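You operate a simulated robot arm through the tools that you are given. There is no shell and no other tool.

You run a simulated robot arm. Do the job below in one go: nothing can be reset, and whatever is moved stays where it is left.

Task
Lap chip 29 flat, rinse and blot it, and lay it on the lit flatness glass.

It is judged by the outcome, as a careful person would: the job done as asked, and still so three seconds after it is handed in. It fails if anything else is knocked over, pushed out of place, dropped, spilled or broken.

Robot
A 7-joint arm with a two-finger parallel gripper, fixed in place. Base frame: the origin is at the foot of the arm, x ahead of it, y to its left, z up; the work surface is at about z = 0.767. Units: m, rad, N and s.
With the tool pointing down near the work surface it reaches from about 0.22 to 0.68 m from the base axis. Its first joint turns from -1.152 to 1.152 rad. Payload 2.4 kg.
The tool frame sits at the grasp point between the pads (the TCP): z along the fingers, y along the line on which they close. The tips reach 0.03 m beyond it. Largest opening 0.094 m; finger width 0.028, thickness 0.01; the body of the gripper, 0.05 by 0.096 m, starts 0.055 m behind the TCP.
Orientation is told as [roll, pitch, yaw] about the base's x, y, z axes, in that order, counted from this pose: with the fingers straight down and closing along the base's y, the tool's x points along the base's -x, its y along +y and its z along -z.

Tools
- The arm moves only by the tool nudge_tool. Its argument "moves" is one flat list of numbers, 7 for each row, row after row: the turn, a rotation vector about the tool's x, y, z in rad, then the shift along the tool's x, y, z in mm, then the finger opening in mm, from 0 to 94. In form: [ax, ay, az, x, y, z, grip, ax, ay, az, x, y, z, grip, ...]. A call has 1 to 20 rows; each row shifts and turns the commanded pose from where the row before left it, along the tool's axes as they then stand. A row lasts 0.2 s, in which the tool goes at most 0.05 m and 0.15 rad; a call with a longer step from one row to the next is refused whole, and so is a gripper value outside its range. A pose out of reach is approached as far as the arm can. The call stops where the force on the tool passes 40 N (or 10 N more than at its start, if that is more) or the arm is blocked; 0.2 s more then pass. The fingers move at their own pace (about 0.153 m/s each) and stop on an object; they squeeze with about 31 N. The grip force told is the motor's: it shows also when the fingers shut on nothing. Time passes only in rows, and 0.2 s behind the last, so rows that do not move let the fingers close. It gives the time, the measured TCP pose, the force on the tool (base axes), the opening and the grip force at its end, in the units of the frame above (readings bear some noise), with the torque about the TCP (base axes, N m) and any sound that the robot's microphone picked up.
- Cameras (640 x 400 px; columns grow to the right, rows downward): "scene" is fixed at [0.0242, 0.4654, 1.438]; the picture's right is [-0.86, -0.50, 0.00], its down [-0.32, 0.55, -0.77] and it looks along [0.39, -0.67, -0.63] (base axes); focal length 363 px, centre (320, 200). "wrist" rides on the gripper at [0.076, 0.014, -0.102] in the tool frame; the picture's right is [-0.18, 0.98, 0.00], its down [-0.75, -0.14, -0.64] and it looks along [-0.63, -0.12, 0.77] (tool axes); focal length 243 px, centre (320, 200). There is no depth. A picture from a camera that has moved, and an enlarged one, comes with that camera's place and axes in the base frame and with its lens.
- capture(camera): a new picture of that camera. It takes no simulated time.
- enlarge(camera, box): a new picture of the part [left, top, right, bottom] of that camera's present view, enlarged. It takes no simulated time.
- job_done(): hands the job in; it is judged then, once.

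Nothing tells you positions but the pictures and the camera data. Unless the task says otherwise, let go and move clear before handing in.

The tools are called after "Request:" as a command line: name --argument value ..., lists and objects as JSON in quotes. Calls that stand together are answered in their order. nudge_tool: Moves the arm, as the interface text tells. Its arguments: {"type":"object","properties":{"moves":{"type":"array","items":{"type":"number"}}},"required":["moves"]} The other tools are called the same way: capture (camera) takes a picture; enlarge (camera, box) takes an enlarged picture of a part of a camera's view; job_done () hands the job in.

At the start:

```text
clock: 0.0
tool_pos: [0.441, -0.071, 1.1029]
ee_rot: [0.0, 0.0, -0.001]
contact_force: [0.3, -0.1, -0.6]
ft_torque: [0.01, -0.04, -0.02]
finger_gap: 0.0939
grasp_force: 0.0
```

scene: 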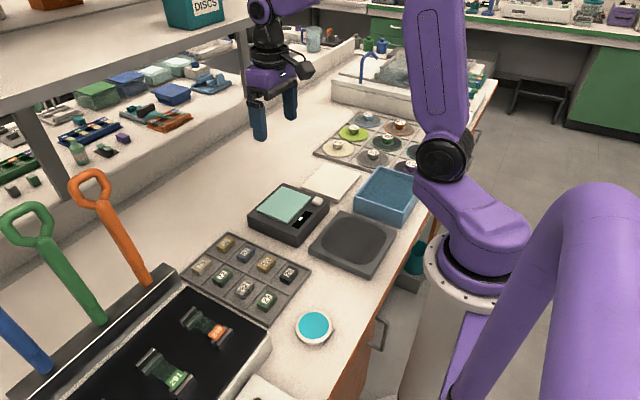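
wrist: 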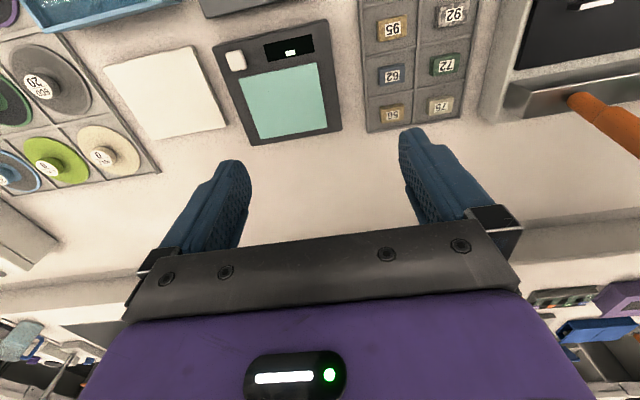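

I see a bench with a tray of labelled chips, a round lit glass (cyan), a square lapping plate, a blue water bath, a white blot pad, a teal-topped instrument and a tray of abrasive discs. I'll look closer before moving.

Request:
enlarge --camera "scene" --box '[180, 220, 340, 320]'

Request:
enlarge --camera "scene" --box '[300, 90, 460, 190]'

Request:
enlarge --camera "scene" --box '[240, 160, 432, 280]'

Request:
enlarge --camera "scene" --box '[120, 280, 312, 400]'

Request:
enlarge --camera "wrist" --box '[200, 0, 520, 200]'

Request:
enlarge --camera "scene" --box '[240, 280, 400, 380]'

```text
4.00 times, centred on (260, 270) of scene
camera zoom: at [0.0242, 0.4654, 1.438], right [-0.86, -0.5, 0.0], down [-0.32, 0.55, -0.77], along [0.39, -0.67, -0.63], focal length 1453 px, centre (560, -80)
```

zoom: 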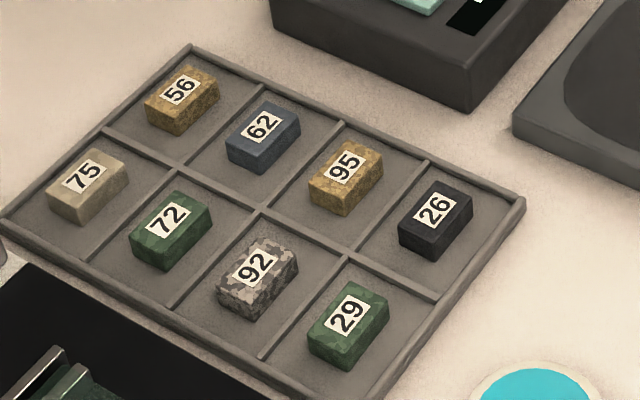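

```text
4.00 times, centred on (380, 140) of scene
camera zoom: at [0.0242, 0.4654, 1.438], right [-0.86, -0.5, 0.0], down [-0.32, 0.55, -0.77], along [0.39, -0.67, -0.63], focal length 1453 px, centre (80, 440)
```

zoom: 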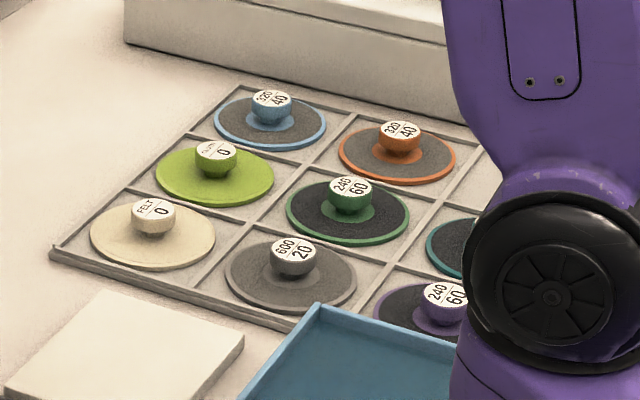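

```text
3.33 times, centred on (336, 220) of scene
camera zoom: at [0.0242, 0.4654, 1.438], right [-0.86, -0.5, 0.0], down [-0.32, 0.55, -0.77], along [0.39, -0.67, -0.63], focal length 1210 px, centre (267, 133)
```

zoom: 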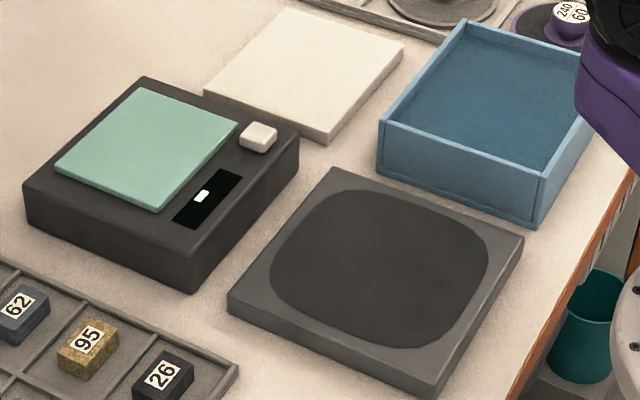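

```text
3.33 times, centred on (216, 340) of scene
camera zoom: at [0.0242, 0.4654, 1.438], right [-0.86, -0.5, 0.0], down [-0.32, 0.55, -0.77], along [0.39, -0.67, -0.63], focal length 1210 px, centre (667, -267)
```

zoom: 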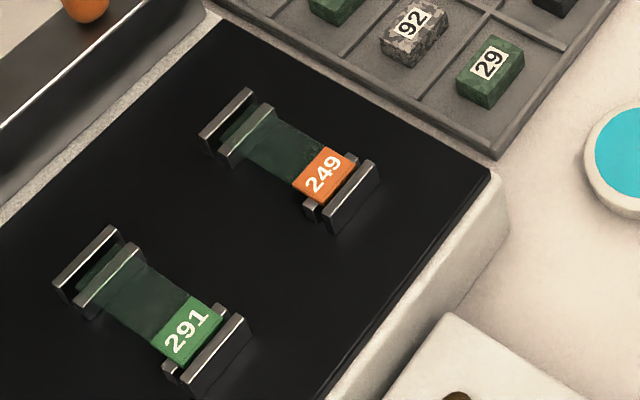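

```text
2.00 times, centred on (360, 100) of wrist
camera zoom: at [0.3637, -0.0574, 1.2075], right [0.19, 0.98, 0.0], down [0.75, -0.14, 0.64], along [0.63, -0.12, -0.77], focal length 485 px, centre (240, 400)
```

zoom: 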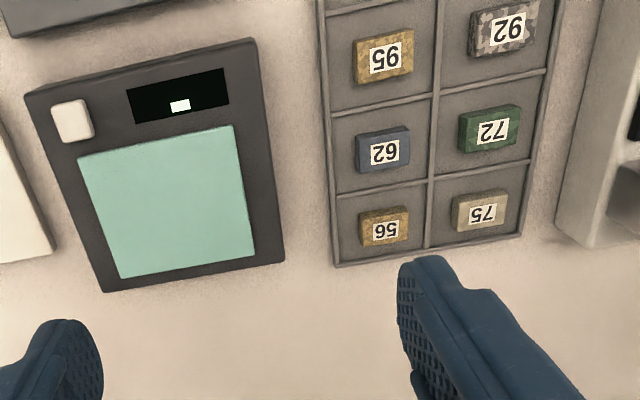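

```text
4.00 times, centred on (320, 330) of scene
camera zoom: at [0.0242, 0.4654, 1.438], right [-0.86, -0.5, 0.0], down [-0.32, 0.55, -0.77], along [0.39, -0.67, -0.63], focal length 1453 px, centre (320, -320)
```

zoom: 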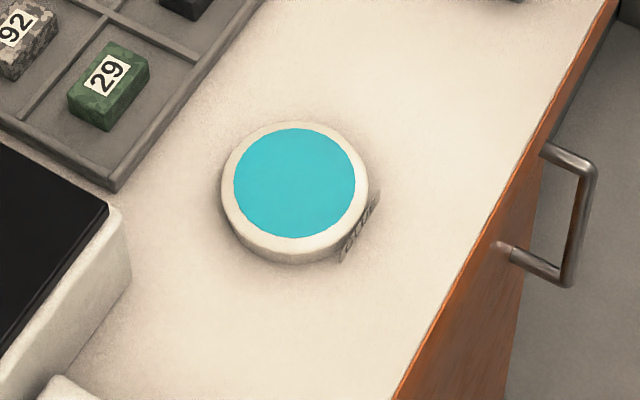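

I see the chip, the plates and discs, but several labels need closer reading. Next I zoom in on the instrument's display, the round glass's side text, and the bench corners.

Request:
enlarge --camera "scene" --box '[290, 305, 350, 350]'

Request:
enlarge --camera "scene" --box '[270, 190, 334, 230]'

Request:
enlarge --camera "scene" --box '[220, 350, 300, 400]'

Request:
enlarge --camera "scene" --box '[320, 30, 512, 150]'

Request:
enlarge --camera "scene" --box '[0, 50, 240, 200]'

Request:
enlarge --camera "wrist" --box '[0, 0, 256, 160]'

Request:
enlarge --camera "scene" --box '[300, 200, 400, 280]'

```text
8.89 times, centred on (320, 328) of scene
camera zoom: at [0.0242, 0.4654, 1.438], right [-0.86, -0.5, 0.0], down [-0.32, 0.55, -0.77], along [0.39, -0.67, -0.63], focal length 3228 px, centre (320, -933)
```

zoom: 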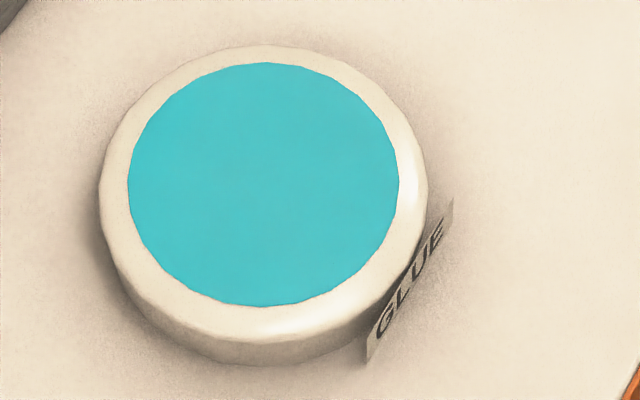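

```text
10.00 times, centred on (302, 210) of scene
camera zoom: at [0.0242, 0.4654, 1.438], right [-0.86, -0.5, 0.0], down [-0.32, 0.55, -0.77], along [0.39, -0.67, -0.63], focal length 3632 px, centre (500, 100)
```

zoom: 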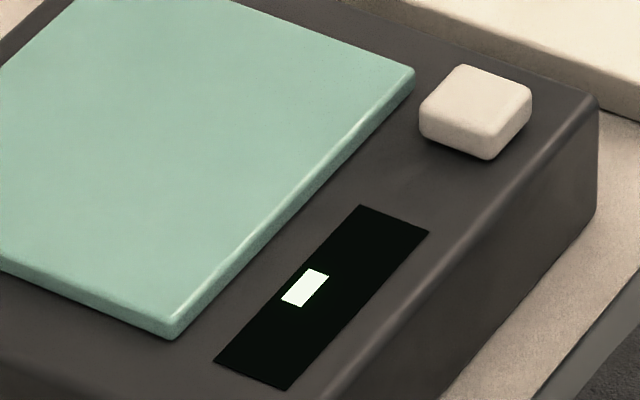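

```text
8.00 times, centred on (260, 375) of scene
camera zoom: at [0.0242, 0.4654, 1.438], right [-0.86, -0.5, 0.0], down [-0.32, 0.55, -0.77], along [0.39, -0.67, -0.63], focal length 2905 px, centre (800, -1200)
```

zoom: 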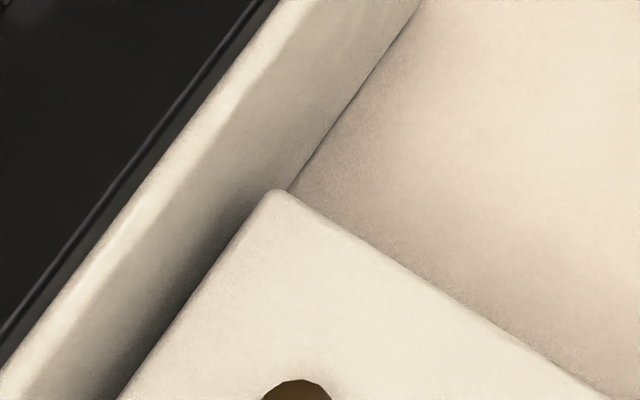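

```text
3.33 times, centred on (416, 90) of scene
camera zoom: at [0.0242, 0.4654, 1.438], right [-0.86, -0.5, 0.0], down [-0.32, 0.55, -0.77], along [0.39, -0.67, -0.63], focal length 1210 px, centre (0, 567)
```

zoom: 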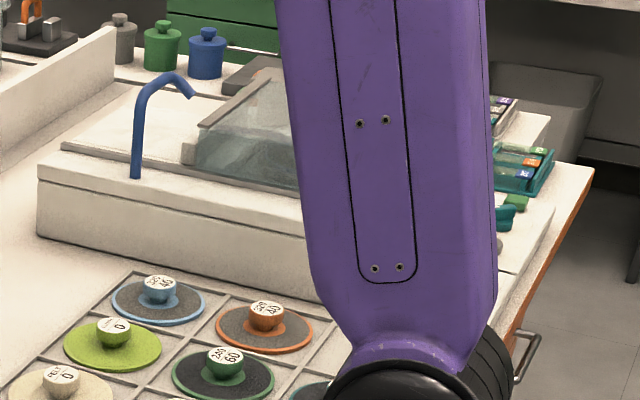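

```text
2.67 times, centred on (120, 125) of scene
camera zoom: at [0.0242, 0.4654, 1.438], right [-0.86, -0.5, 0.0], down [-0.32, 0.55, -0.77], along [0.39, -0.67, -0.63], focal length 968 px, centre (853, 400)
```

zoom: 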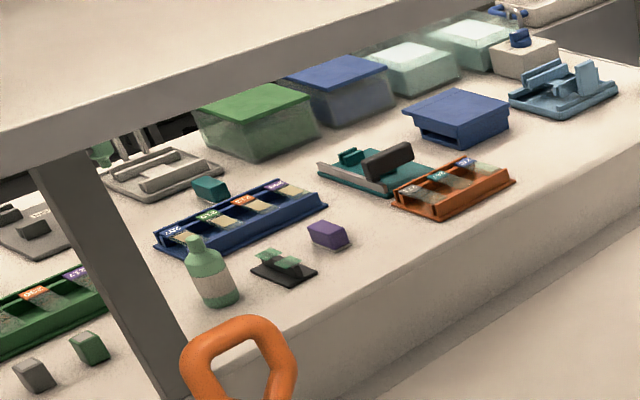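

```text
2.50 times, centred on (128, 80) of wrist
camera zoom: at [0.3637, -0.0574, 1.2075], right [0.19, 0.98, 0.0], down [0.75, -0.14, 0.64], along [0.63, -0.12, -0.77], focal length 606 px, centre (800, 500)
```

zoom: 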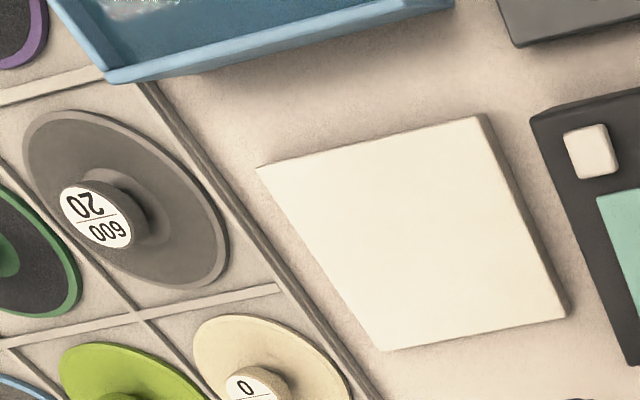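

```text
5.00 times, centred on (350, 240) of scene
camera zoom: at [0.0242, 0.4654, 1.438], right [-0.86, -0.5, 0.0], down [-0.32, 0.55, -0.77], along [0.39, -0.67, -0.63], focal length 1816 px, centre (170, 0)
```

zoom: 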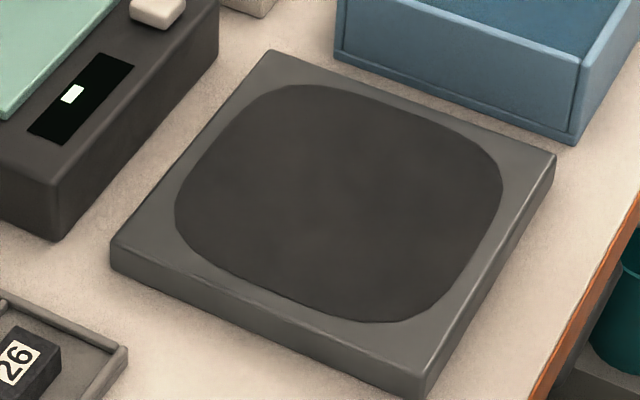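

The round cyan dish is labelled GLUE, so the flatness glass must be the teal square on the instrument with the display. Chip 29 sits near (0.35, 0.12) in a tray aligned with the base axes. I move the hand back and turn it 90° to see the chip from above.

Request:
nudge_tool --moves '[0, 0, 0, 30, 7, 0, 94, 0, 0, 0, 30, 7, 0, 94, 0, 0, 0, 30, 7, 0, 94, 0, 0, -0.1428, 0, 0, 0, 94, 0, 0, -0.1428, 0, 0, 0, 94, 0, 0, -0.1428, 0, 0, 0, 94, 0, 0, -0.1428, 0, 0, 0, 94, 0, 0, -0.1428, 0, 0, 0, 94, 0, 0, -0.1428, 0, 0, 0, 94, 0, 0, -0.1428, 0, 0, 0, 94, 0, 0, -0.1428, 0, 0, 0, 94, 0, 0, -0.1428, 0, 0, 0, 94, 0, 0, -0.1428, 0, 0, 0, 94, 0, 0, -0.1428, 0, 0, 0, 94]'

Request:
capture --camera "wrist"

Request:
capture --camera "scene"

```text
clock: 3.0
tool_pos: [0.3505, -0.0494, 1.104]
ee_rot: [-0.002, -0.001, 1.574]
contact_force: [-0.3, -0.3, 0.1]
ft_torque: [0.01, -0.01, -0.05]
finger_gap: 0.0943
grasp_force: 0.1
```

```text
taken
camera wrist: at [0.3355, -0.1265, 1.2074], right [-0.98, 0.18, 0.0], down [0.14, 0.75, 0.64], along [0.12, 0.63, -0.77], focal length 243 px, centre (320, 200)
```

wrist: 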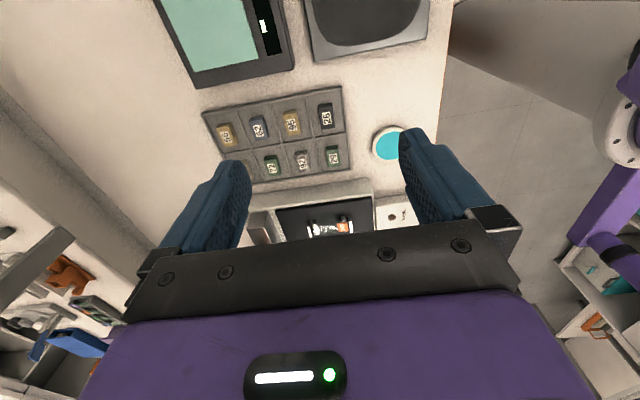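

```text
taken
```

scene: 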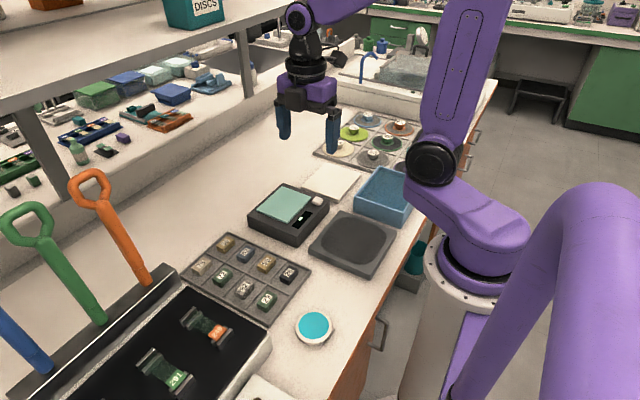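

The hand is turned, and chip 29 is visible in the tray corner nearest the slide box. I enlarge that area to measure the chip.

Request:
enlarge --camera "wrist" --box '[200, 80, 360, 180]'

Request:
enlarge --camera "wrist" --box '[250, 150, 410, 250]'

Request:
enlarge --camera "scene" --box '[247, 282, 287, 318]'

Request:
enlarge --camera "wrist" --box '[140, 0, 460, 100]'

```text
4.00 times, centred on (280, 130) of wrist
camera zoom: at [0.3355, -0.1265, 1.2074], right [-0.98, 0.18, 0.0], down [0.14, 0.75, 0.64], along [0.12, 0.63, -0.77], focal length 970 px, centre (480, 480)
```

zoom: 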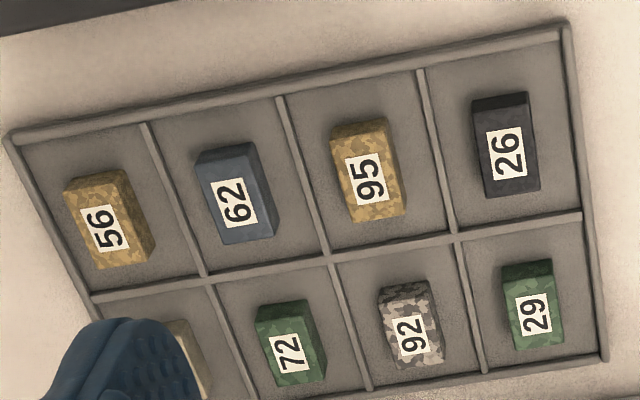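

```text
4.00 times, centred on (330, 200) of wrist
camera zoom: at [0.3355, -0.1265, 1.2074], right [-0.98, 0.18, 0.0], down [0.14, 0.75, 0.64], along [0.12, 0.63, -0.77], focal length 970 px, centre (280, 200)
```

zoom: 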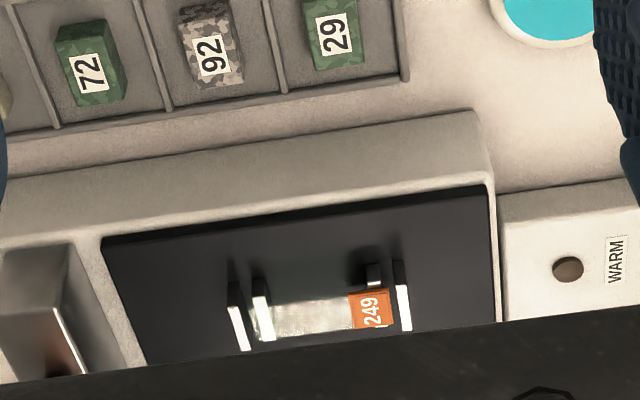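

```text
11.11 times, centred on (267, 300) of scene
camera zoom: at [0.0242, 0.4654, 1.438], right [-0.86, -0.5, 0.0], down [-0.32, 0.55, -0.77], along [0.39, -0.67, -0.63], focal length 4035 px, centre (909, -911)
```

zoom: 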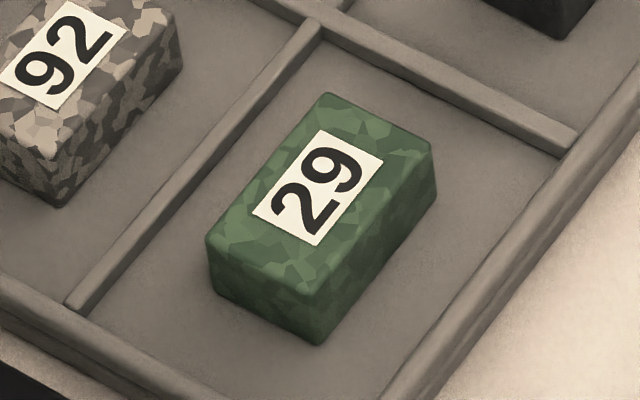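

```text
2.00 times, centred on (300, 50) of wrist
camera zoom: at [0.3355, -0.1265, 1.2074], right [-0.98, 0.18, 0.0], down [0.14, 0.75, 0.64], along [0.12, 0.63, -0.77], focal length 485 px, centre (360, 500)
```

zoom: 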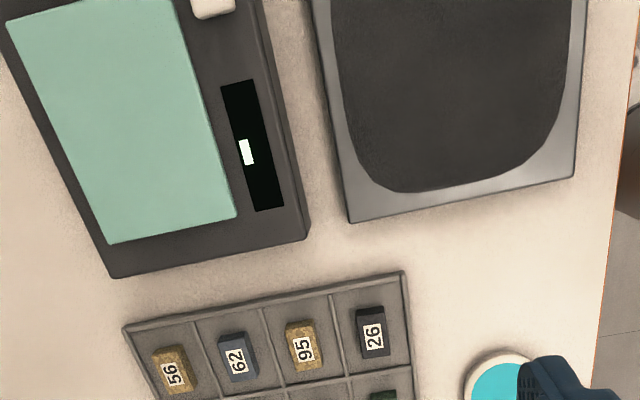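

Both cameras put chip 29's centre at about (0.356, 0.120), roughly 24 x 39 x 17 mm, square to the axes. Before touching anything I survey the far side of the bench, to be sure which item is the flatness glass and what the other stations are.

Request:
nudge_tool --moves '[0, 0, 0.1428, 40, 0, 0, 94, 0, 0, 0.1428, 40, 0, 0, 94, 0, 0, 0.1428, 40, 0, 0, 94, 0, 0, 0.1428, 30, -20, 0, 94, 0, 0, 0.1428, 30, -20, 0, 94, 0, 0, 0.1428, 20, -30, 0, 94, 0, 0, 0.1428, 0, -30, 0, 94, 0, 0, 0.1428, 0, -30, 0, 94, 0, 0, 0.1428, 0, -30, 0, 94, 0, 0, 0.1428, 0, -20, 0, 94, 0, 0, 0.1428, 0, 0, 0, 94]'

Request:
capture --camera "wrist"

Request:
capture --camera "scene"

```text
clock: 5.4
tool_pos: [0.4033, -0.3696, 1.1059]
ee_rot: [-0.001, 0.0, -0.003]
contact_force: [0.4, 0.1, -0.1]
ft_torque: [0.02, -0.02, -0.02]
finger_gap: 0.0941
grasp_force: 0.1
```

```text
taken
camera wrist: at [0.3267, -0.3565, 1.2084], right [0.19, 0.98, 0.0], down [0.75, -0.14, 0.64], along [0.63, -0.12, -0.77], focal length 243 px, centre (320, 200)
```

wrist: 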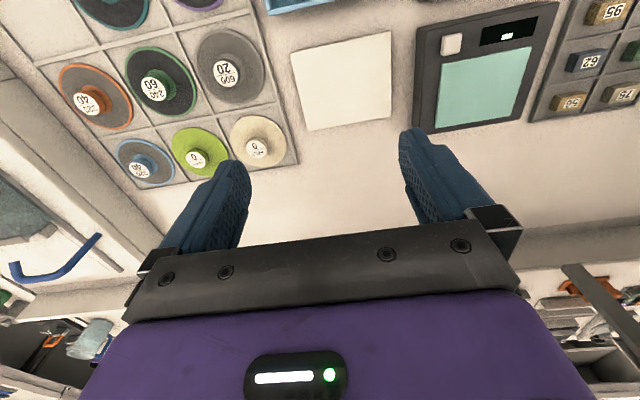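

```text
taken
```

scene: 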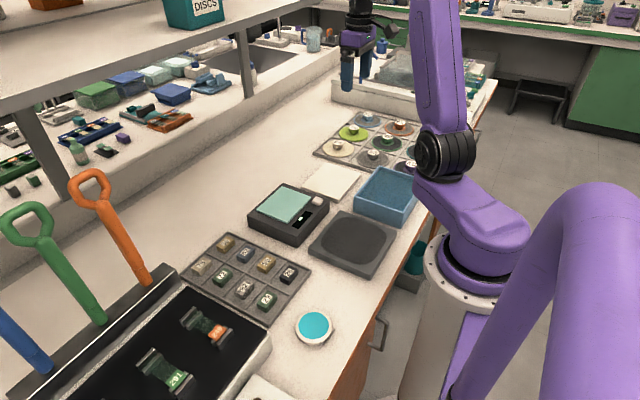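

This view shows the discs, the blot pad and the instrument. I enlarge each of them.

Request:
enlarge --camera "wrist" --box '[410, 0, 570, 130]'

Request:
enlarge --camera "wrist" --box '[40, 0, 300, 190]'

Request:
enlarge --camera "wrist" --box '[0, 170, 160, 340]'

Request:
enlarge --camera "scene" --box '[320, 40, 500, 160]'

```text
3.08 times, centred on (490, 65) of wrist
camera zoom: at [0.3267, -0.3565, 1.2084], right [0.19, 0.98, 0.0], down [0.75, -0.14, 0.64], along [0.63, -0.12, -0.77], focal length 746 px, centre (-203, 615)
```

zoom: 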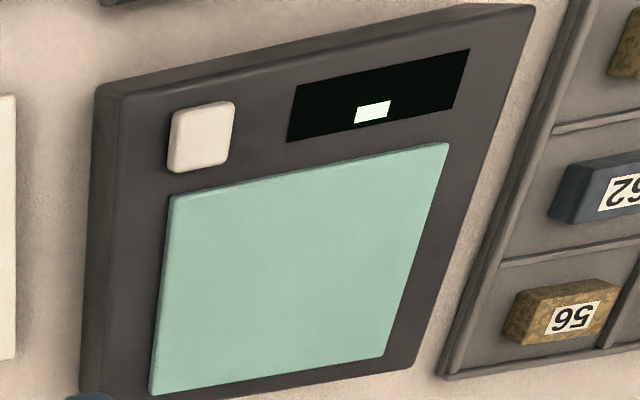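

```text
2.11 times, centred on (170, 95) of wrist
camera zoom: at [0.3267, -0.3565, 1.2084], right [0.19, 0.98, 0.0], down [0.75, -0.14, 0.64], along [0.63, -0.12, -0.77], focal length 511 px, centre (636, 421)
```

zoom: 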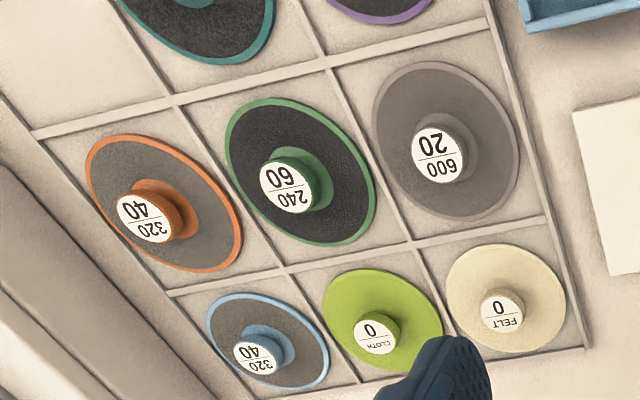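

```text
2.35 times, centred on (80, 255) of wrist
camera zoom: at [0.3267, -0.3565, 1.2084], right [0.19, 0.98, 0.0], down [0.75, -0.14, 0.64], along [0.63, -0.12, -0.77], focal length 571 px, centre (885, 71)
```

zoom: 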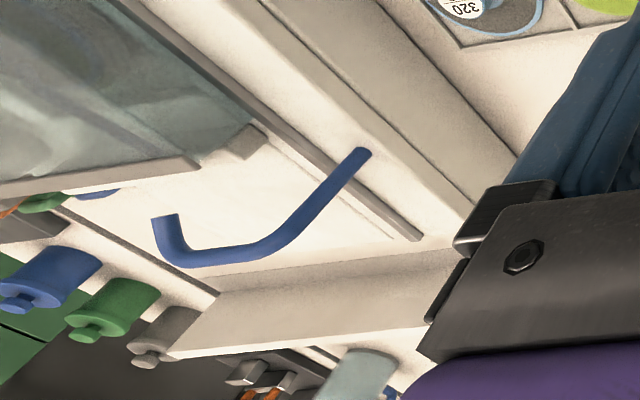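

```text
3.33 times, centred on (410, 100) of scene
camera zoom: at [0.0242, 0.4654, 1.438], right [-0.86, -0.5, 0.0], down [-0.32, 0.55, -0.77], along [0.39, -0.67, -0.63], focal length 1210 px, centre (20, 533)
```

zoom: 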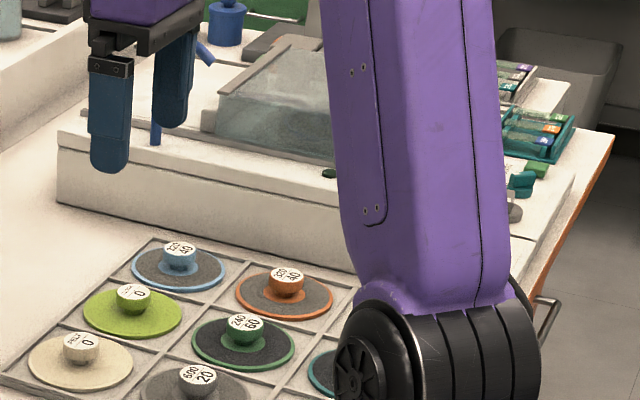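

The machine area at the far right is still unclear. I turn the hand to look along -y at it.

Request:
nudge_tool --moves '[0, 0, 0.1428, 40, 0, 0, 94, 0, 0, 0.1428, 20, 0, 0, 94, 0, 0, 0.1428, 0, 0, 0, 94, 0, 0, 0.1428, 0, 0, 0, 94, 0, 0, 0.1428, 0, 0, 0, 94, 0, 0, 0.1428, 0, 0, 0, 94, 0, 0, 0.1428, 0, 0, 0, 94, 0, 0, 0.1428, 0, 0, 0, 94, 0, 0, 0.1428, 0, 0, 0, 94, 0, 0, 0.1428, 0, 0, 0, 94, 0, 0, 0.1428, 0, 0, 0, 94]'

Request:
capture --camera "wrist"

```text
clock: 7.8
tool_pos: [0.3442, -0.3654, 1.105]
ee_rot: [0.001, -0.001, -1.574]
contact_force: [0.0, 0.3, 0.4]
ft_torque: [0.01, -0.04, 0.05]
finger_gap: 0.094
grasp_force: 0.1
```

```text
taken
camera wrist: at [0.3574, -0.2903, 1.2077], right [0.98, -0.19, 0.0], down [-0.14, -0.75, 0.64], along [-0.12, -0.63, -0.77], focal length 243 px, centre (320, 200)
```

wrist: 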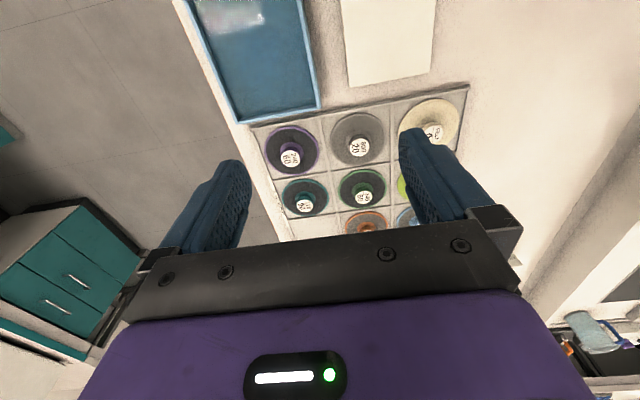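

The far end holds only the disc tray, so the stations are: grey lap plate, blue rinse bath, white blot pad, teal flatness glass. I keep this hand orientation (fingers closing along x) and move back over toward chip 29 for a closer look.

Request:
nudge_tool --moves '[0, 0, 0, 47, 1, 0, 94, 0, 0, 0, 47, 1, 0, 94, 0, 0, 0, 47, 1, 0, 94, 0, 0, 0, 47, 1, 0, 94, 0, 0, 0, 47, 1, 0, 94, 0, 0, 0, 47, 1, 0, 94, 0, 0, 0, 47, 1, 10, 60, 0, 0, 0, 47, 1, 15, 60, 0, 0, 0, 47, 1, 15, 60, 0, 0, 0, 47, 1, 15, 60, 0, 0, 0, 47, 1, 15, 60, 0, 0, 0, 47, 1, 15, 60, 0, 0, 0, 45, 0, 20, 60, 0, 0, 0, 0, 0, 0, 60]'

Request:
capture --camera "wrist"

```text
clock: 10.8
tool_pos: [0.3546, 0.2419, 1.0]
ee_rot: [0.002, 0.001, -1.573]
contact_force: [-0.4, -0.9, 1.0]
ft_torque: [0.04, 0.02, -0.02]
finger_gap: 0.06
grasp_force: 0.0
```

```text
taken
camera wrist: at [0.3684, 0.3178, 1.1041], right [0.98, -0.18, 0.0], down [-0.14, -0.75, 0.64], along [-0.12, -0.63, -0.77], focal length 243 px, centre (320, 200)
```

wrist: 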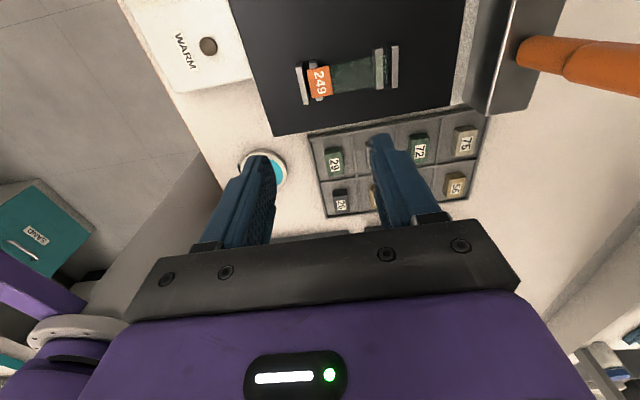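

Chip 29 shows between the fingers and slightly ahead. I enlarge to fix its place.

Request:
enlarge --camera "wrist" --box '[300, 125, 380, 175]'

Request:
enlarge --camera "wrist" --box '[230, 40, 500, 220]'

```text
8.00 times, centred on (340, 150) of wrist
camera zoom: at [0.3684, 0.3178, 1.1041], right [0.98, -0.18, 0.0], down [-0.14, -0.75, 0.64], along [-0.12, -0.63, -0.77], focal length 1941 px, centre (160, 600)
```

zoom: 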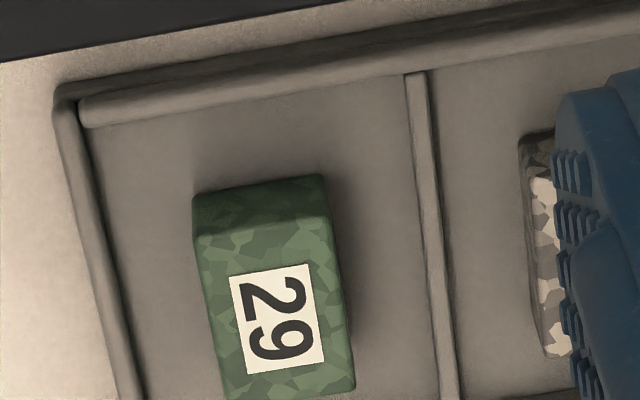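

```text
2.22 times, centred on (365, 130) of wrist
camera zoom: at [0.3684, 0.3178, 1.1041], right [0.98, -0.18, 0.0], down [-0.14, -0.75, 0.64], along [-0.12, -0.63, -0.77], focal length 539 px, centre (220, 356)
```

zoom: 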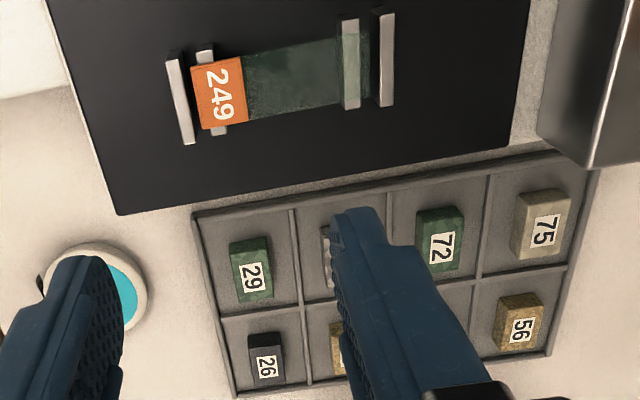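

Averaging the three views puts chip 29 at (0.355, 0.1215) with its top near z = 0.787. I move over it, staying above the chip, with the fingers narrowed to 36 mm so they fit inside the cell.

Request:
nudge_tool --moves '[0, 0, 0, -40, 0, 10, 36, 0, 0, 0, -40, 0, 20, 36, 0, 0, 0, -41, 0, 20, 36, 0, 0, 0, 0, 0, 30, 36, 0, 0, 0, 0, 0, 30, 36, 0, 0, 0, 0, 0, 30, 36, 0, 0, 0, 0, 0, 0, 36, 0, 0, 0, 0, 0, 0, 36]'

Request:
capture --camera "wrist"

Request:
enlarge --camera "scene" --box '[180, 200, 340, 320]'

```text
clock: 12.6
tool_pos: [0.3554, 0.1195, 0.857]
ee_rot: [-0.001, 0.0, -1.57]
contact_force: [-0.5, -0.2, -0.2]
ft_torque: [-0.03, 0.01, 0.0]
finger_gap: 0.0357
grasp_force: 0.1
```

```text
taken
camera wrist: at [0.3689, 0.1947, 0.9594], right [0.98, -0.18, 0.0], down [-0.14, -0.75, 0.64], along [-0.12, -0.63, -0.77], focal length 243 px, centre (320, 200)
```

wrist: 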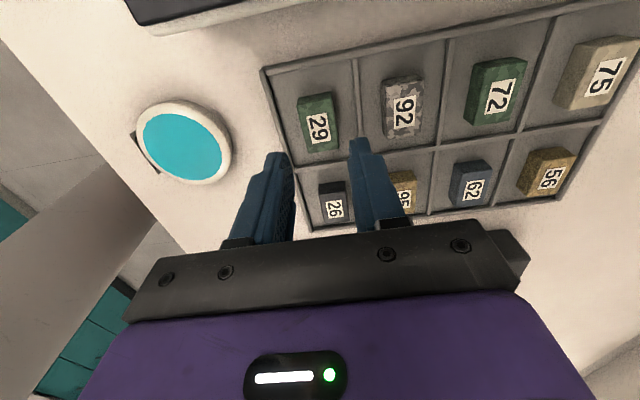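

```text
3.33 times, centred on (260, 260) of scene
camera zoom: at [0.0242, 0.4654, 1.438], right [-0.86, -0.5, 0.0], down [-0.32, 0.55, -0.77], along [0.39, -0.67, -0.63], focal length 1210 px, centre (520, 0)
```

zoom: 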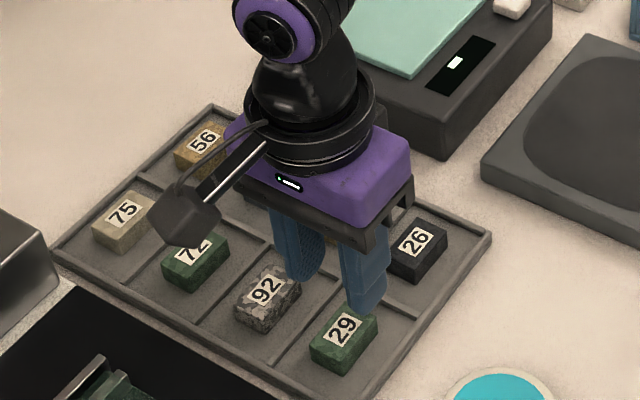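

The fingers hover above chip 29. I enlarge both views to check that they straddle it.

Request:
enlarge --camera "wrist" --box '[230, 60, 422, 180]'

Request:
enlarge --camera "scene" --box '[235, 270, 315, 320]'

```text
3.33 times, centred on (326, 120) of wrist
camera zoom: at [0.3689, 0.1947, 0.9594], right [0.98, -0.18, 0.0], down [-0.14, -0.75, 0.64], along [-0.12, -0.63, -0.77], focal length 809 px, centre (300, 467)
```

zoom: 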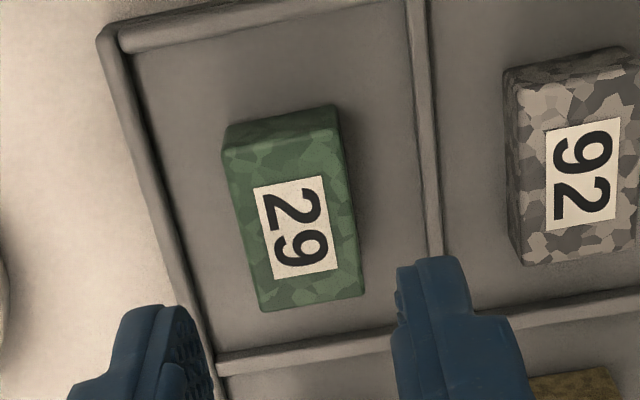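

```text
8.00 times, centred on (275, 295) of scene
camera zoom: at [0.0242, 0.4654, 1.438], right [-0.86, -0.5, 0.0], down [-0.32, 0.55, -0.77], along [0.39, -0.67, -0.63], focal length 2905 px, centre (680, -560)
```

zoom: 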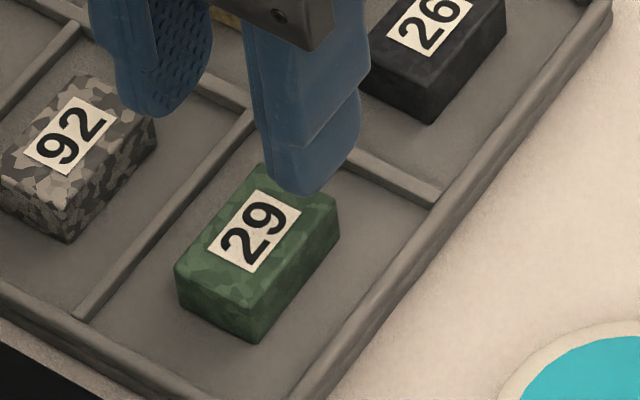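

The fingers straddle chip 29 with room on both sides. I descend 50 mm slowly, stopping with the tips about 7 mm above the chip's base, then close.

Request:
nudge_tool --moves '[0, 0, 0, 1, 0, 10, 36, 0, 0, 0, 1, 0, 10, 36, 0, 0, 0, 0, 0, 10, 36, 0, 0, 0, 0, 0, 10, 36, 0, 0, 0, 0, 0, 10, 36, 0, 0, 0, 0, 0, 0, 36]'

Request:
enlarge --camera "wrist" --box '[200, 40, 440, 190]'

Request:
enlarge --camera "scene" --box '[235, 270, 315, 320]'

```text
clock: 14.0
tool_pos: [0.3556, 0.1248, 0.8093]
ee_rot: [0.001, 0.0, -1.569]
contact_force: [0.3, -0.2, -1.6]
ft_torque: [0.0, -0.02, 0.0]
finger_gap: 0.0361
grasp_force: 0.1
```

```text
2.67 times, centred on (320, 115) of wrist
camera zoom: at [0.3682, 0.1997, 0.9117], right [0.98, -0.18, 0.0], down [-0.14, -0.75, 0.64], along [-0.12, -0.63, -0.77], focal length 647 px, centre (320, 427)
```

zoom: 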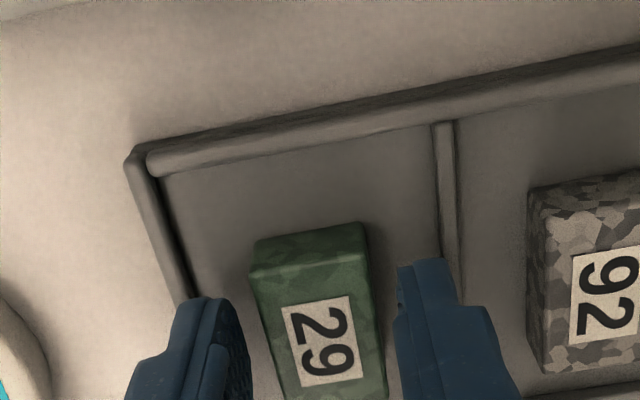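

```text
8.00 times, centred on (275, 295) of scene
camera zoom: at [0.0242, 0.4654, 1.438], right [-0.86, -0.5, 0.0], down [-0.32, 0.55, -0.77], along [0.39, -0.67, -0.63], focal length 2905 px, centre (680, -560)
```

zoom: 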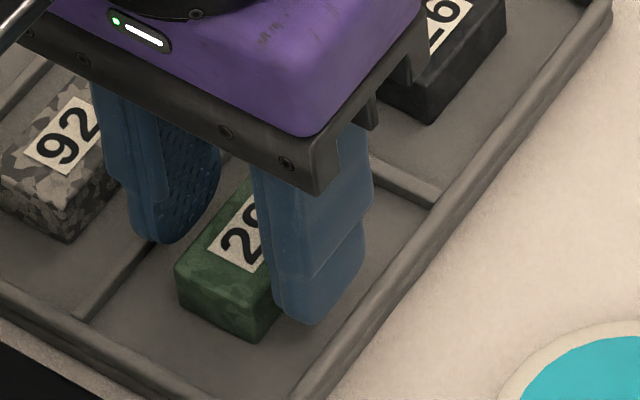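

The fingers flank the chip cleanly. I shift 2 mm toward the chip's middle and close the grip.

Request:
nudge_tool --moves '[0, 0, 0, -2, 0, 1, 36, 0, 0, 0, 0, 0, 0, 20, 0, 0, 0, 0, 0, 0, 10, 0, 0, 0, 0, 0, 0, 10, 0, 0, 0, 0, 0, 0, 10]'

```text
clock: 15.2
tool_pos: [0.3536, 0.1219, 0.8075]
ee_rot: [0.0, -0.001, -1.572]
contact_force: [-0.2, 0.8, 1.0]
ft_torque: [-0.03, -0.02, 0.02]
finger_gap: 0.0249
grasp_force: 30.9
```

The grip holds the chip at 24.9 mm with 31 N. I lift it straight up and look at it.

Request:
nudge_tool --moves '[0, 0, 0, 0, 0, -5, 10, 0, 0, 0, 0, 0, -15, 10, 0, 0, 0, 0, 0, -30, 10, 0, 0, 0, 0, 0, -40, 10, 0, 0, 0, 0, 0, -40, 10, 0, 0, 0, 0, 0, 0, 10]'

Request:
capture --camera "wrist"

Request:
capture --camera "scene"

Request:
enlarge --camera "scene" --box '[220, 180, 340, 280]'

```text
clock: 16.6
tool_pos: [0.3541, 0.1194, 0.9408]
ee_rot: [0.0, -0.001, -1.57]
contact_force: [0.6, -1.2, -0.1]
ft_torque: [-0.03, -0.01, 0.0]
finger_gap: 0.025
grasp_force: 31.7
```

```text
taken
camera wrist: at [0.3675, 0.1956, 1.0441], right [0.98, -0.18, 0.0], down [-0.14, -0.75, 0.64], along [-0.12, -0.63, -0.77], focal length 243 px, centre (320, 200)
```

wrist: 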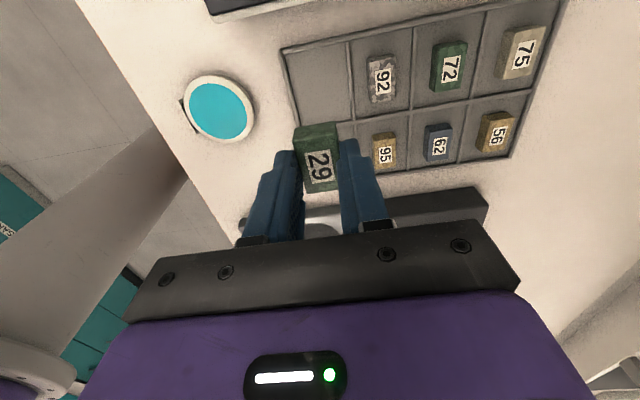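

```text
taken
```

scene: 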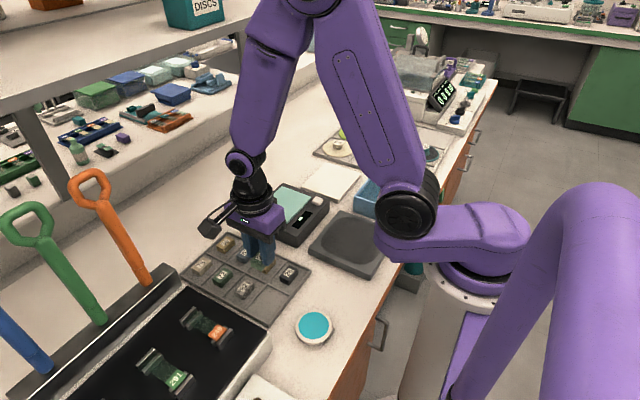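

```text
4.00 times, centred on (280, 230) of scene
camera zoom: at [0.0242, 0.4654, 1.438], right [-0.86, -0.5, 0.0], down [-0.32, 0.55, -0.77], along [0.39, -0.67, -0.63], focal length 1453 px, centre (480, 80)
```

zoom: 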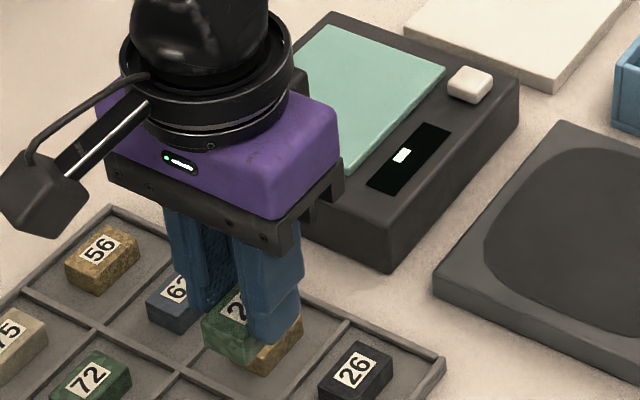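

Chip 29 is held level, label up. With the arm shifted I can see a device with a display at the far end of the bench, so I zoom in on it.

Request:
enlarge --camera "scene" --box '[370, 20, 500, 150]'

Request:
enlarge --camera "scene" --box '[420, 60, 500, 125]'

Request:
enlarge --camera "wrist" --box '[240, 100, 400, 200]'

```text
3.08 times, centred on (435, 85) of scene
camera zoom: at [0.0242, 0.4654, 1.438], right [-0.86, -0.5, 0.0], down [-0.32, 0.55, -0.77], along [0.39, -0.67, -0.63], focal length 1117 px, centre (-34, 554)
```

zoom: 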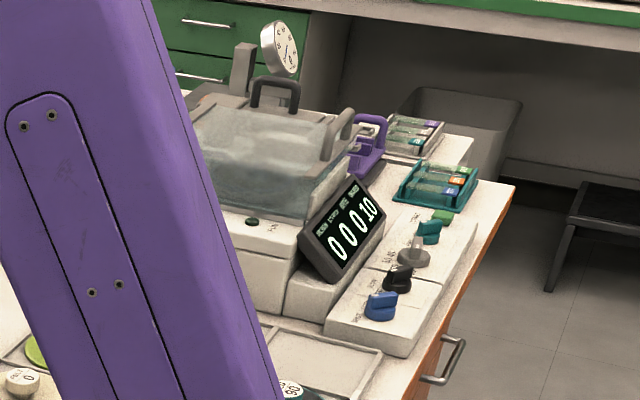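

```text
6.15 times, centred on (460, 92) of scene
camera zoom: at [0.0242, 0.4654, 1.438], right [-0.86, -0.5, 0.0], down [-0.32, 0.55, -0.77], along [0.39, -0.67, -0.63], focal length 2235 px, centre (-542, 862)
```

zoom: 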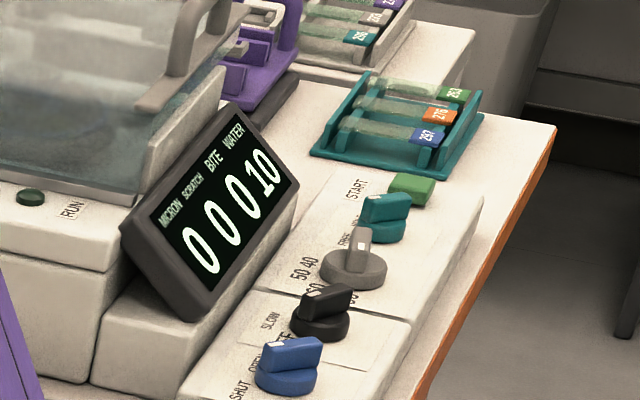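

```text
4.00 times, centred on (320, 150) of wrist
camera zoom: at [0.3675, 0.1956, 1.0441], right [0.98, -0.18, 0.0], down [-0.14, -0.75, 0.64], along [-0.12, -0.63, -0.77], focal length 970 px, centre (320, 400)
```

zoom: 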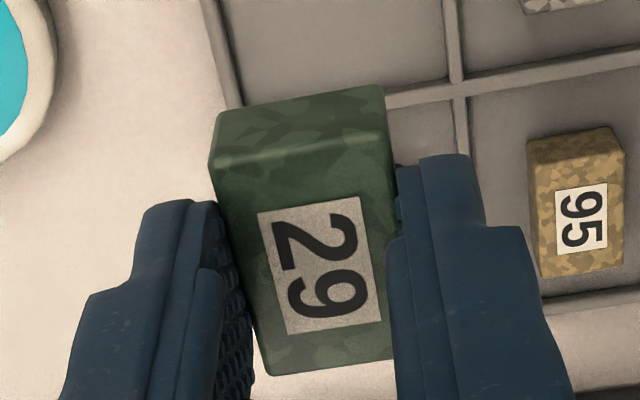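

That far device is a powered grinder, well out of reach (about 0.9 m). The grey plate, spanning about x 0.19–0.36 and y -0.21 to -0.05 with its top near z = 0.79, is the hand lap. I carry the chip over its middle at a safe height.

Request:
nudge_tool --moves '[0, 0, 0, -42, -13.5, 0, 10, 0, 0, 0, -42, -13.5, 0, 10, 0, 0, 0, -42, -13.5, 0, 10, 0, 0, 0, -42, -13.5, 0, 10, 0, 0, 0, -42, -13.5, 15, 10, 0, 0, 0, -40, -13.5, 20, 10, 0, 0, 0, 0, 0, 20, 10, 0, 0, 0, 0, 0, 0, 10]'

Request:
capture --camera "wrist"

Request:
capture --camera "scene"

```text
clock: 18.4
tool_pos: [0.2756, -0.1263, 0.8876]
ee_rot: [0.0, 0.0, -1.571]
contact_force: [0.1, 0.0, 0.8]
ft_torque: [0.02, -0.01, 0.01]
finger_gap: 0.0249
grasp_force: 31.1
```

```text
taken
camera wrist: at [0.2892, -0.0513, 0.9901], right [0.98, -0.18, 0.0], down [-0.14, -0.75, 0.64], along [-0.12, -0.63, -0.77], focal length 243 px, centre (320, 200)
```

wrist: 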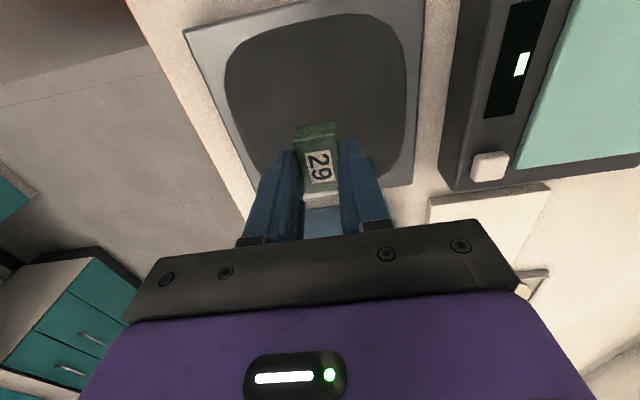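

```text
taken
```

scene: 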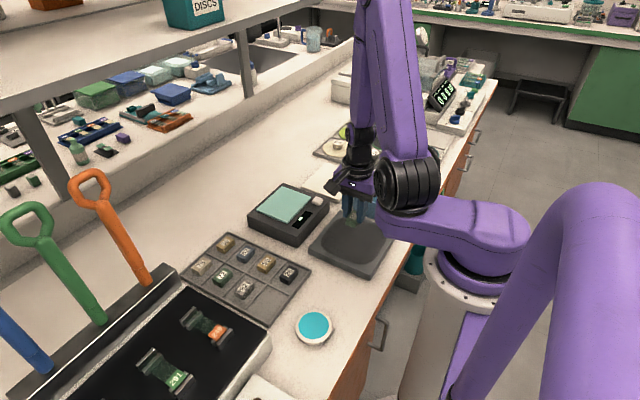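

The chip is over the middle of the lap's dark working face. I descend in stages, feeling for contact.

Request:
nudge_tool --moves '[0, 0, 0, 0, 0, 20, 10, 0, 0, 0, 0, 0, 15, 10, 0, 0, 0, 0, 0, 10, 10, 0, 0, 0, 0, 0, 5, 10, 0, 0, 0, 0, 0, 0, 10]'

Request:
enlarge --camera "scene" --box '[310, 180, 406, 260]'

```text
clock: 19.6
tool_pos: [0.2756, -0.1278, 0.834]
ee_rot: [-0.001, -0.002, -1.573]
contact_force: [-0.2, 0.1, -0.9]
ft_torque: [0.0, 0.02, 0.04]
finger_gap: 0.0249
grasp_force: 31.4
```

```text
5.00 times, centred on (358, 220) of scene
camera zoom: at [0.0242, 0.4654, 1.438], right [-0.86, -0.5, 0.0], down [-0.32, 0.55, -0.77], along [0.39, -0.67, -0.63], focal length 1816 px, centre (130, 100)
```

zoom: 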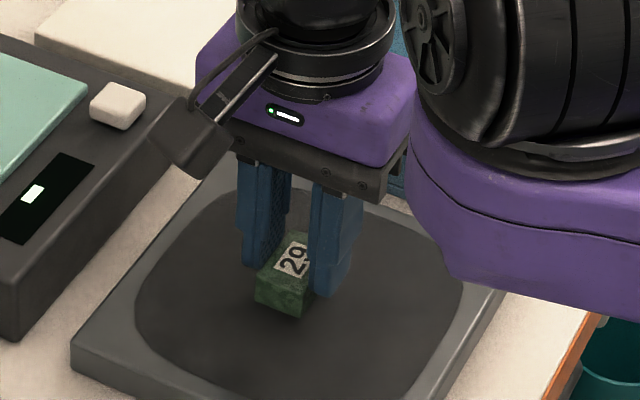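

The chip is a few millimetres above the lap. I step down 2 mm at a time.

Request:
nudge_tool --moves '[0, 0, 0, 0, 0, 2, 10, 0, 0, 0, 0, 0, 2, 10, 0, 0, 0, 0, 0, 1, 10, 0, 0, 0, 0, 0, 0, 10]'

```text
clock: 20.6
tool_pos: [0.2765, -0.1269, 0.8294]
ee_rot: [0.001, 0.001, -1.569]
contact_force: [-0.3, -0.3, -1.0]
ft_torque: [0.05, 0.02, 0.02]
finger_gap: 0.0249
grasp_force: 31.1
```

Request:
nudge_tool --moves '[0, 0, 0, 0, 0, 1, 10, 0, 0, 0, 0, 0, 1, 10, 0, 0, 0, 0, 0, 0, 10]'

```text
clock: 21.4
tool_pos: [0.2759, -0.1269, 0.8258]
ee_rot: [0.001, 0.0, -1.571]
contact_force: [-0.8, 0.0, 0.3]
ft_torque: [-0.01, 0.0, -0.01]
finger_gap: 0.0249
grasp_force: 30.9
```

There is still no contact at z = 0.826. I keep stepping down.

Request:
nudge_tool --moves '[0, 0, 0, 0, 0, 1, 10, 0, 0, 0, 0, 0, 1, 10, 0, 0, 0, 0, 0, 0, 10]'

Request:
enlarge --camera "scene" --box '[340, 215, 388, 255]'

```text
clock: 22.2
tool_pos: [0.2746, -0.1277, 0.8233]
ee_rot: [-0.002, 0.001, -1.571]
contact_force: [-0.3, -1.0, -0.7]
ft_torque: [0.02, 0.02, -0.01]
finger_gap: 0.0248
grasp_force: 31.1
```

```text
10.00 times, centred on (364, 235) of scene
camera zoom: at [0.0242, 0.4654, 1.438], right [-0.86, -0.5, 0.0], down [-0.32, 0.55, -0.77], along [0.39, -0.67, -0.63], focal length 3632 px, centre (-120, -150)
```

zoom: 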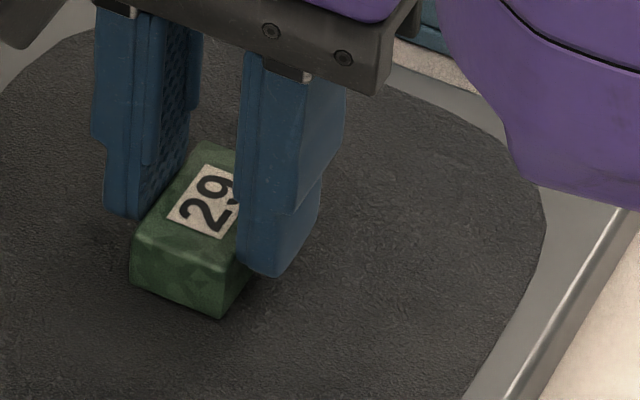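

The chip is nearly touching. I continue down in 1 mm steps.

Request:
nudge_tool --moves '[0, 0, 0, 0, 0, 1, 10, 0, 0, 0, 0, 0, 1, 10, 0, 0, 0, 0, 0, 0, 10]'

```text
clock: 23.0
tool_pos: [0.2746, -0.1267, 0.8229]
ee_rot: [0.001, -0.002, -1.57]
contact_force: [-0.7, 3.0, 31.0]
ft_torque: [0.05, 0.05, 0.02]
finger_gap: 0.0249
grasp_force: 31.0
```

Contact at about z = 0.823, with 31 N. That is more than needed, so I ease off to a lighter lapping pressure.

Request:
nudge_tool --moves '[0, 0, 0, 0, 0, -0.7, 10, 0, 0, 0, 0, 0, 0, 10]'

```text
clock: 23.6
tool_pos: [0.2754, -0.1291, 0.8224]
ee_rot: [0.002, 0.0, -1.572]
contact_force: [-0.5, -0.2, 0.5]
ft_torque: [0.03, 0.01, 0.01]
finger_gap: 0.0247
grasp_force: 31.5
```

The force fell to nearly zero, so stiffness is about 30 N per 0.7 mm. I press back down 0.3 mm.

Request:
nudge_tool --moves '[0, 0, 0, 0, 0, 0.3, 10, 0, 0, 0, 0, 0, 0, 10]'

```text
clock: 24.2
tool_pos: [0.2753, -0.1291, 0.8219]
ee_rot: [0.001, -0.001, -1.57]
contact_force: [-0.7, -0.1, -0.2]
ft_torque: [0.03, 0.0, 0.0]
finger_gap: 0.025
grasp_force: 31.5
```

Request:
nudge_tool --moves '[0, 0, 0, 0, 0, 0.3, 10, 0, 0, 0, 0, 0, 0, 10]'

```text
clock: 24.8
tool_pos: [0.2754, -0.1282, 0.8228]
ee_rot: [0.001, 0.0, -1.572]
contact_force: [-0.3, -0.3, 0.1]
ft_torque: [0.0, -0.02, -0.03]
finger_gap: 0.0247
grasp_force: 30.9
```

Contact force is still about zero; the earlier 31 N may have been partly an impact. I continue with small steps.

Request:
nudge_tool --moves '[0, 0, 0, 0, 0, 0.3, 10, 0, 0, 0, 0, 0, 0, 10]'

```text
clock: 25.4
tool_pos: [0.2746, -0.128, 0.8232]
ee_rot: [0.003, -0.003, -1.573]
contact_force: [-2.8, -4.2, 31.2]
ft_torque: [-0.14, 0.14, -0.05]
finger_gap: 0.0247
grasp_force: 31.0
```

The force jumped straight to 31 N on a 0.3 mm step, so the contact is stiff. I back off 0.15 mm to see how finely it can be controlled.

Request:
nudge_tool --moves '[0, 0, 0, 0, 0, -0.15, 10, 0, 0, 0, 0, 0, 0, 10]'

```text
clock: 26.0
tool_pos: [0.2747, -0.1273, 0.8227]
ee_rot: [0.002, 0.0, -1.57]
contact_force: [0.9, -1.7, 6.4]
ft_torque: [-0.1, -0.04, -0.04]
finger_gap: 0.0248
grasp_force: 31.4
```

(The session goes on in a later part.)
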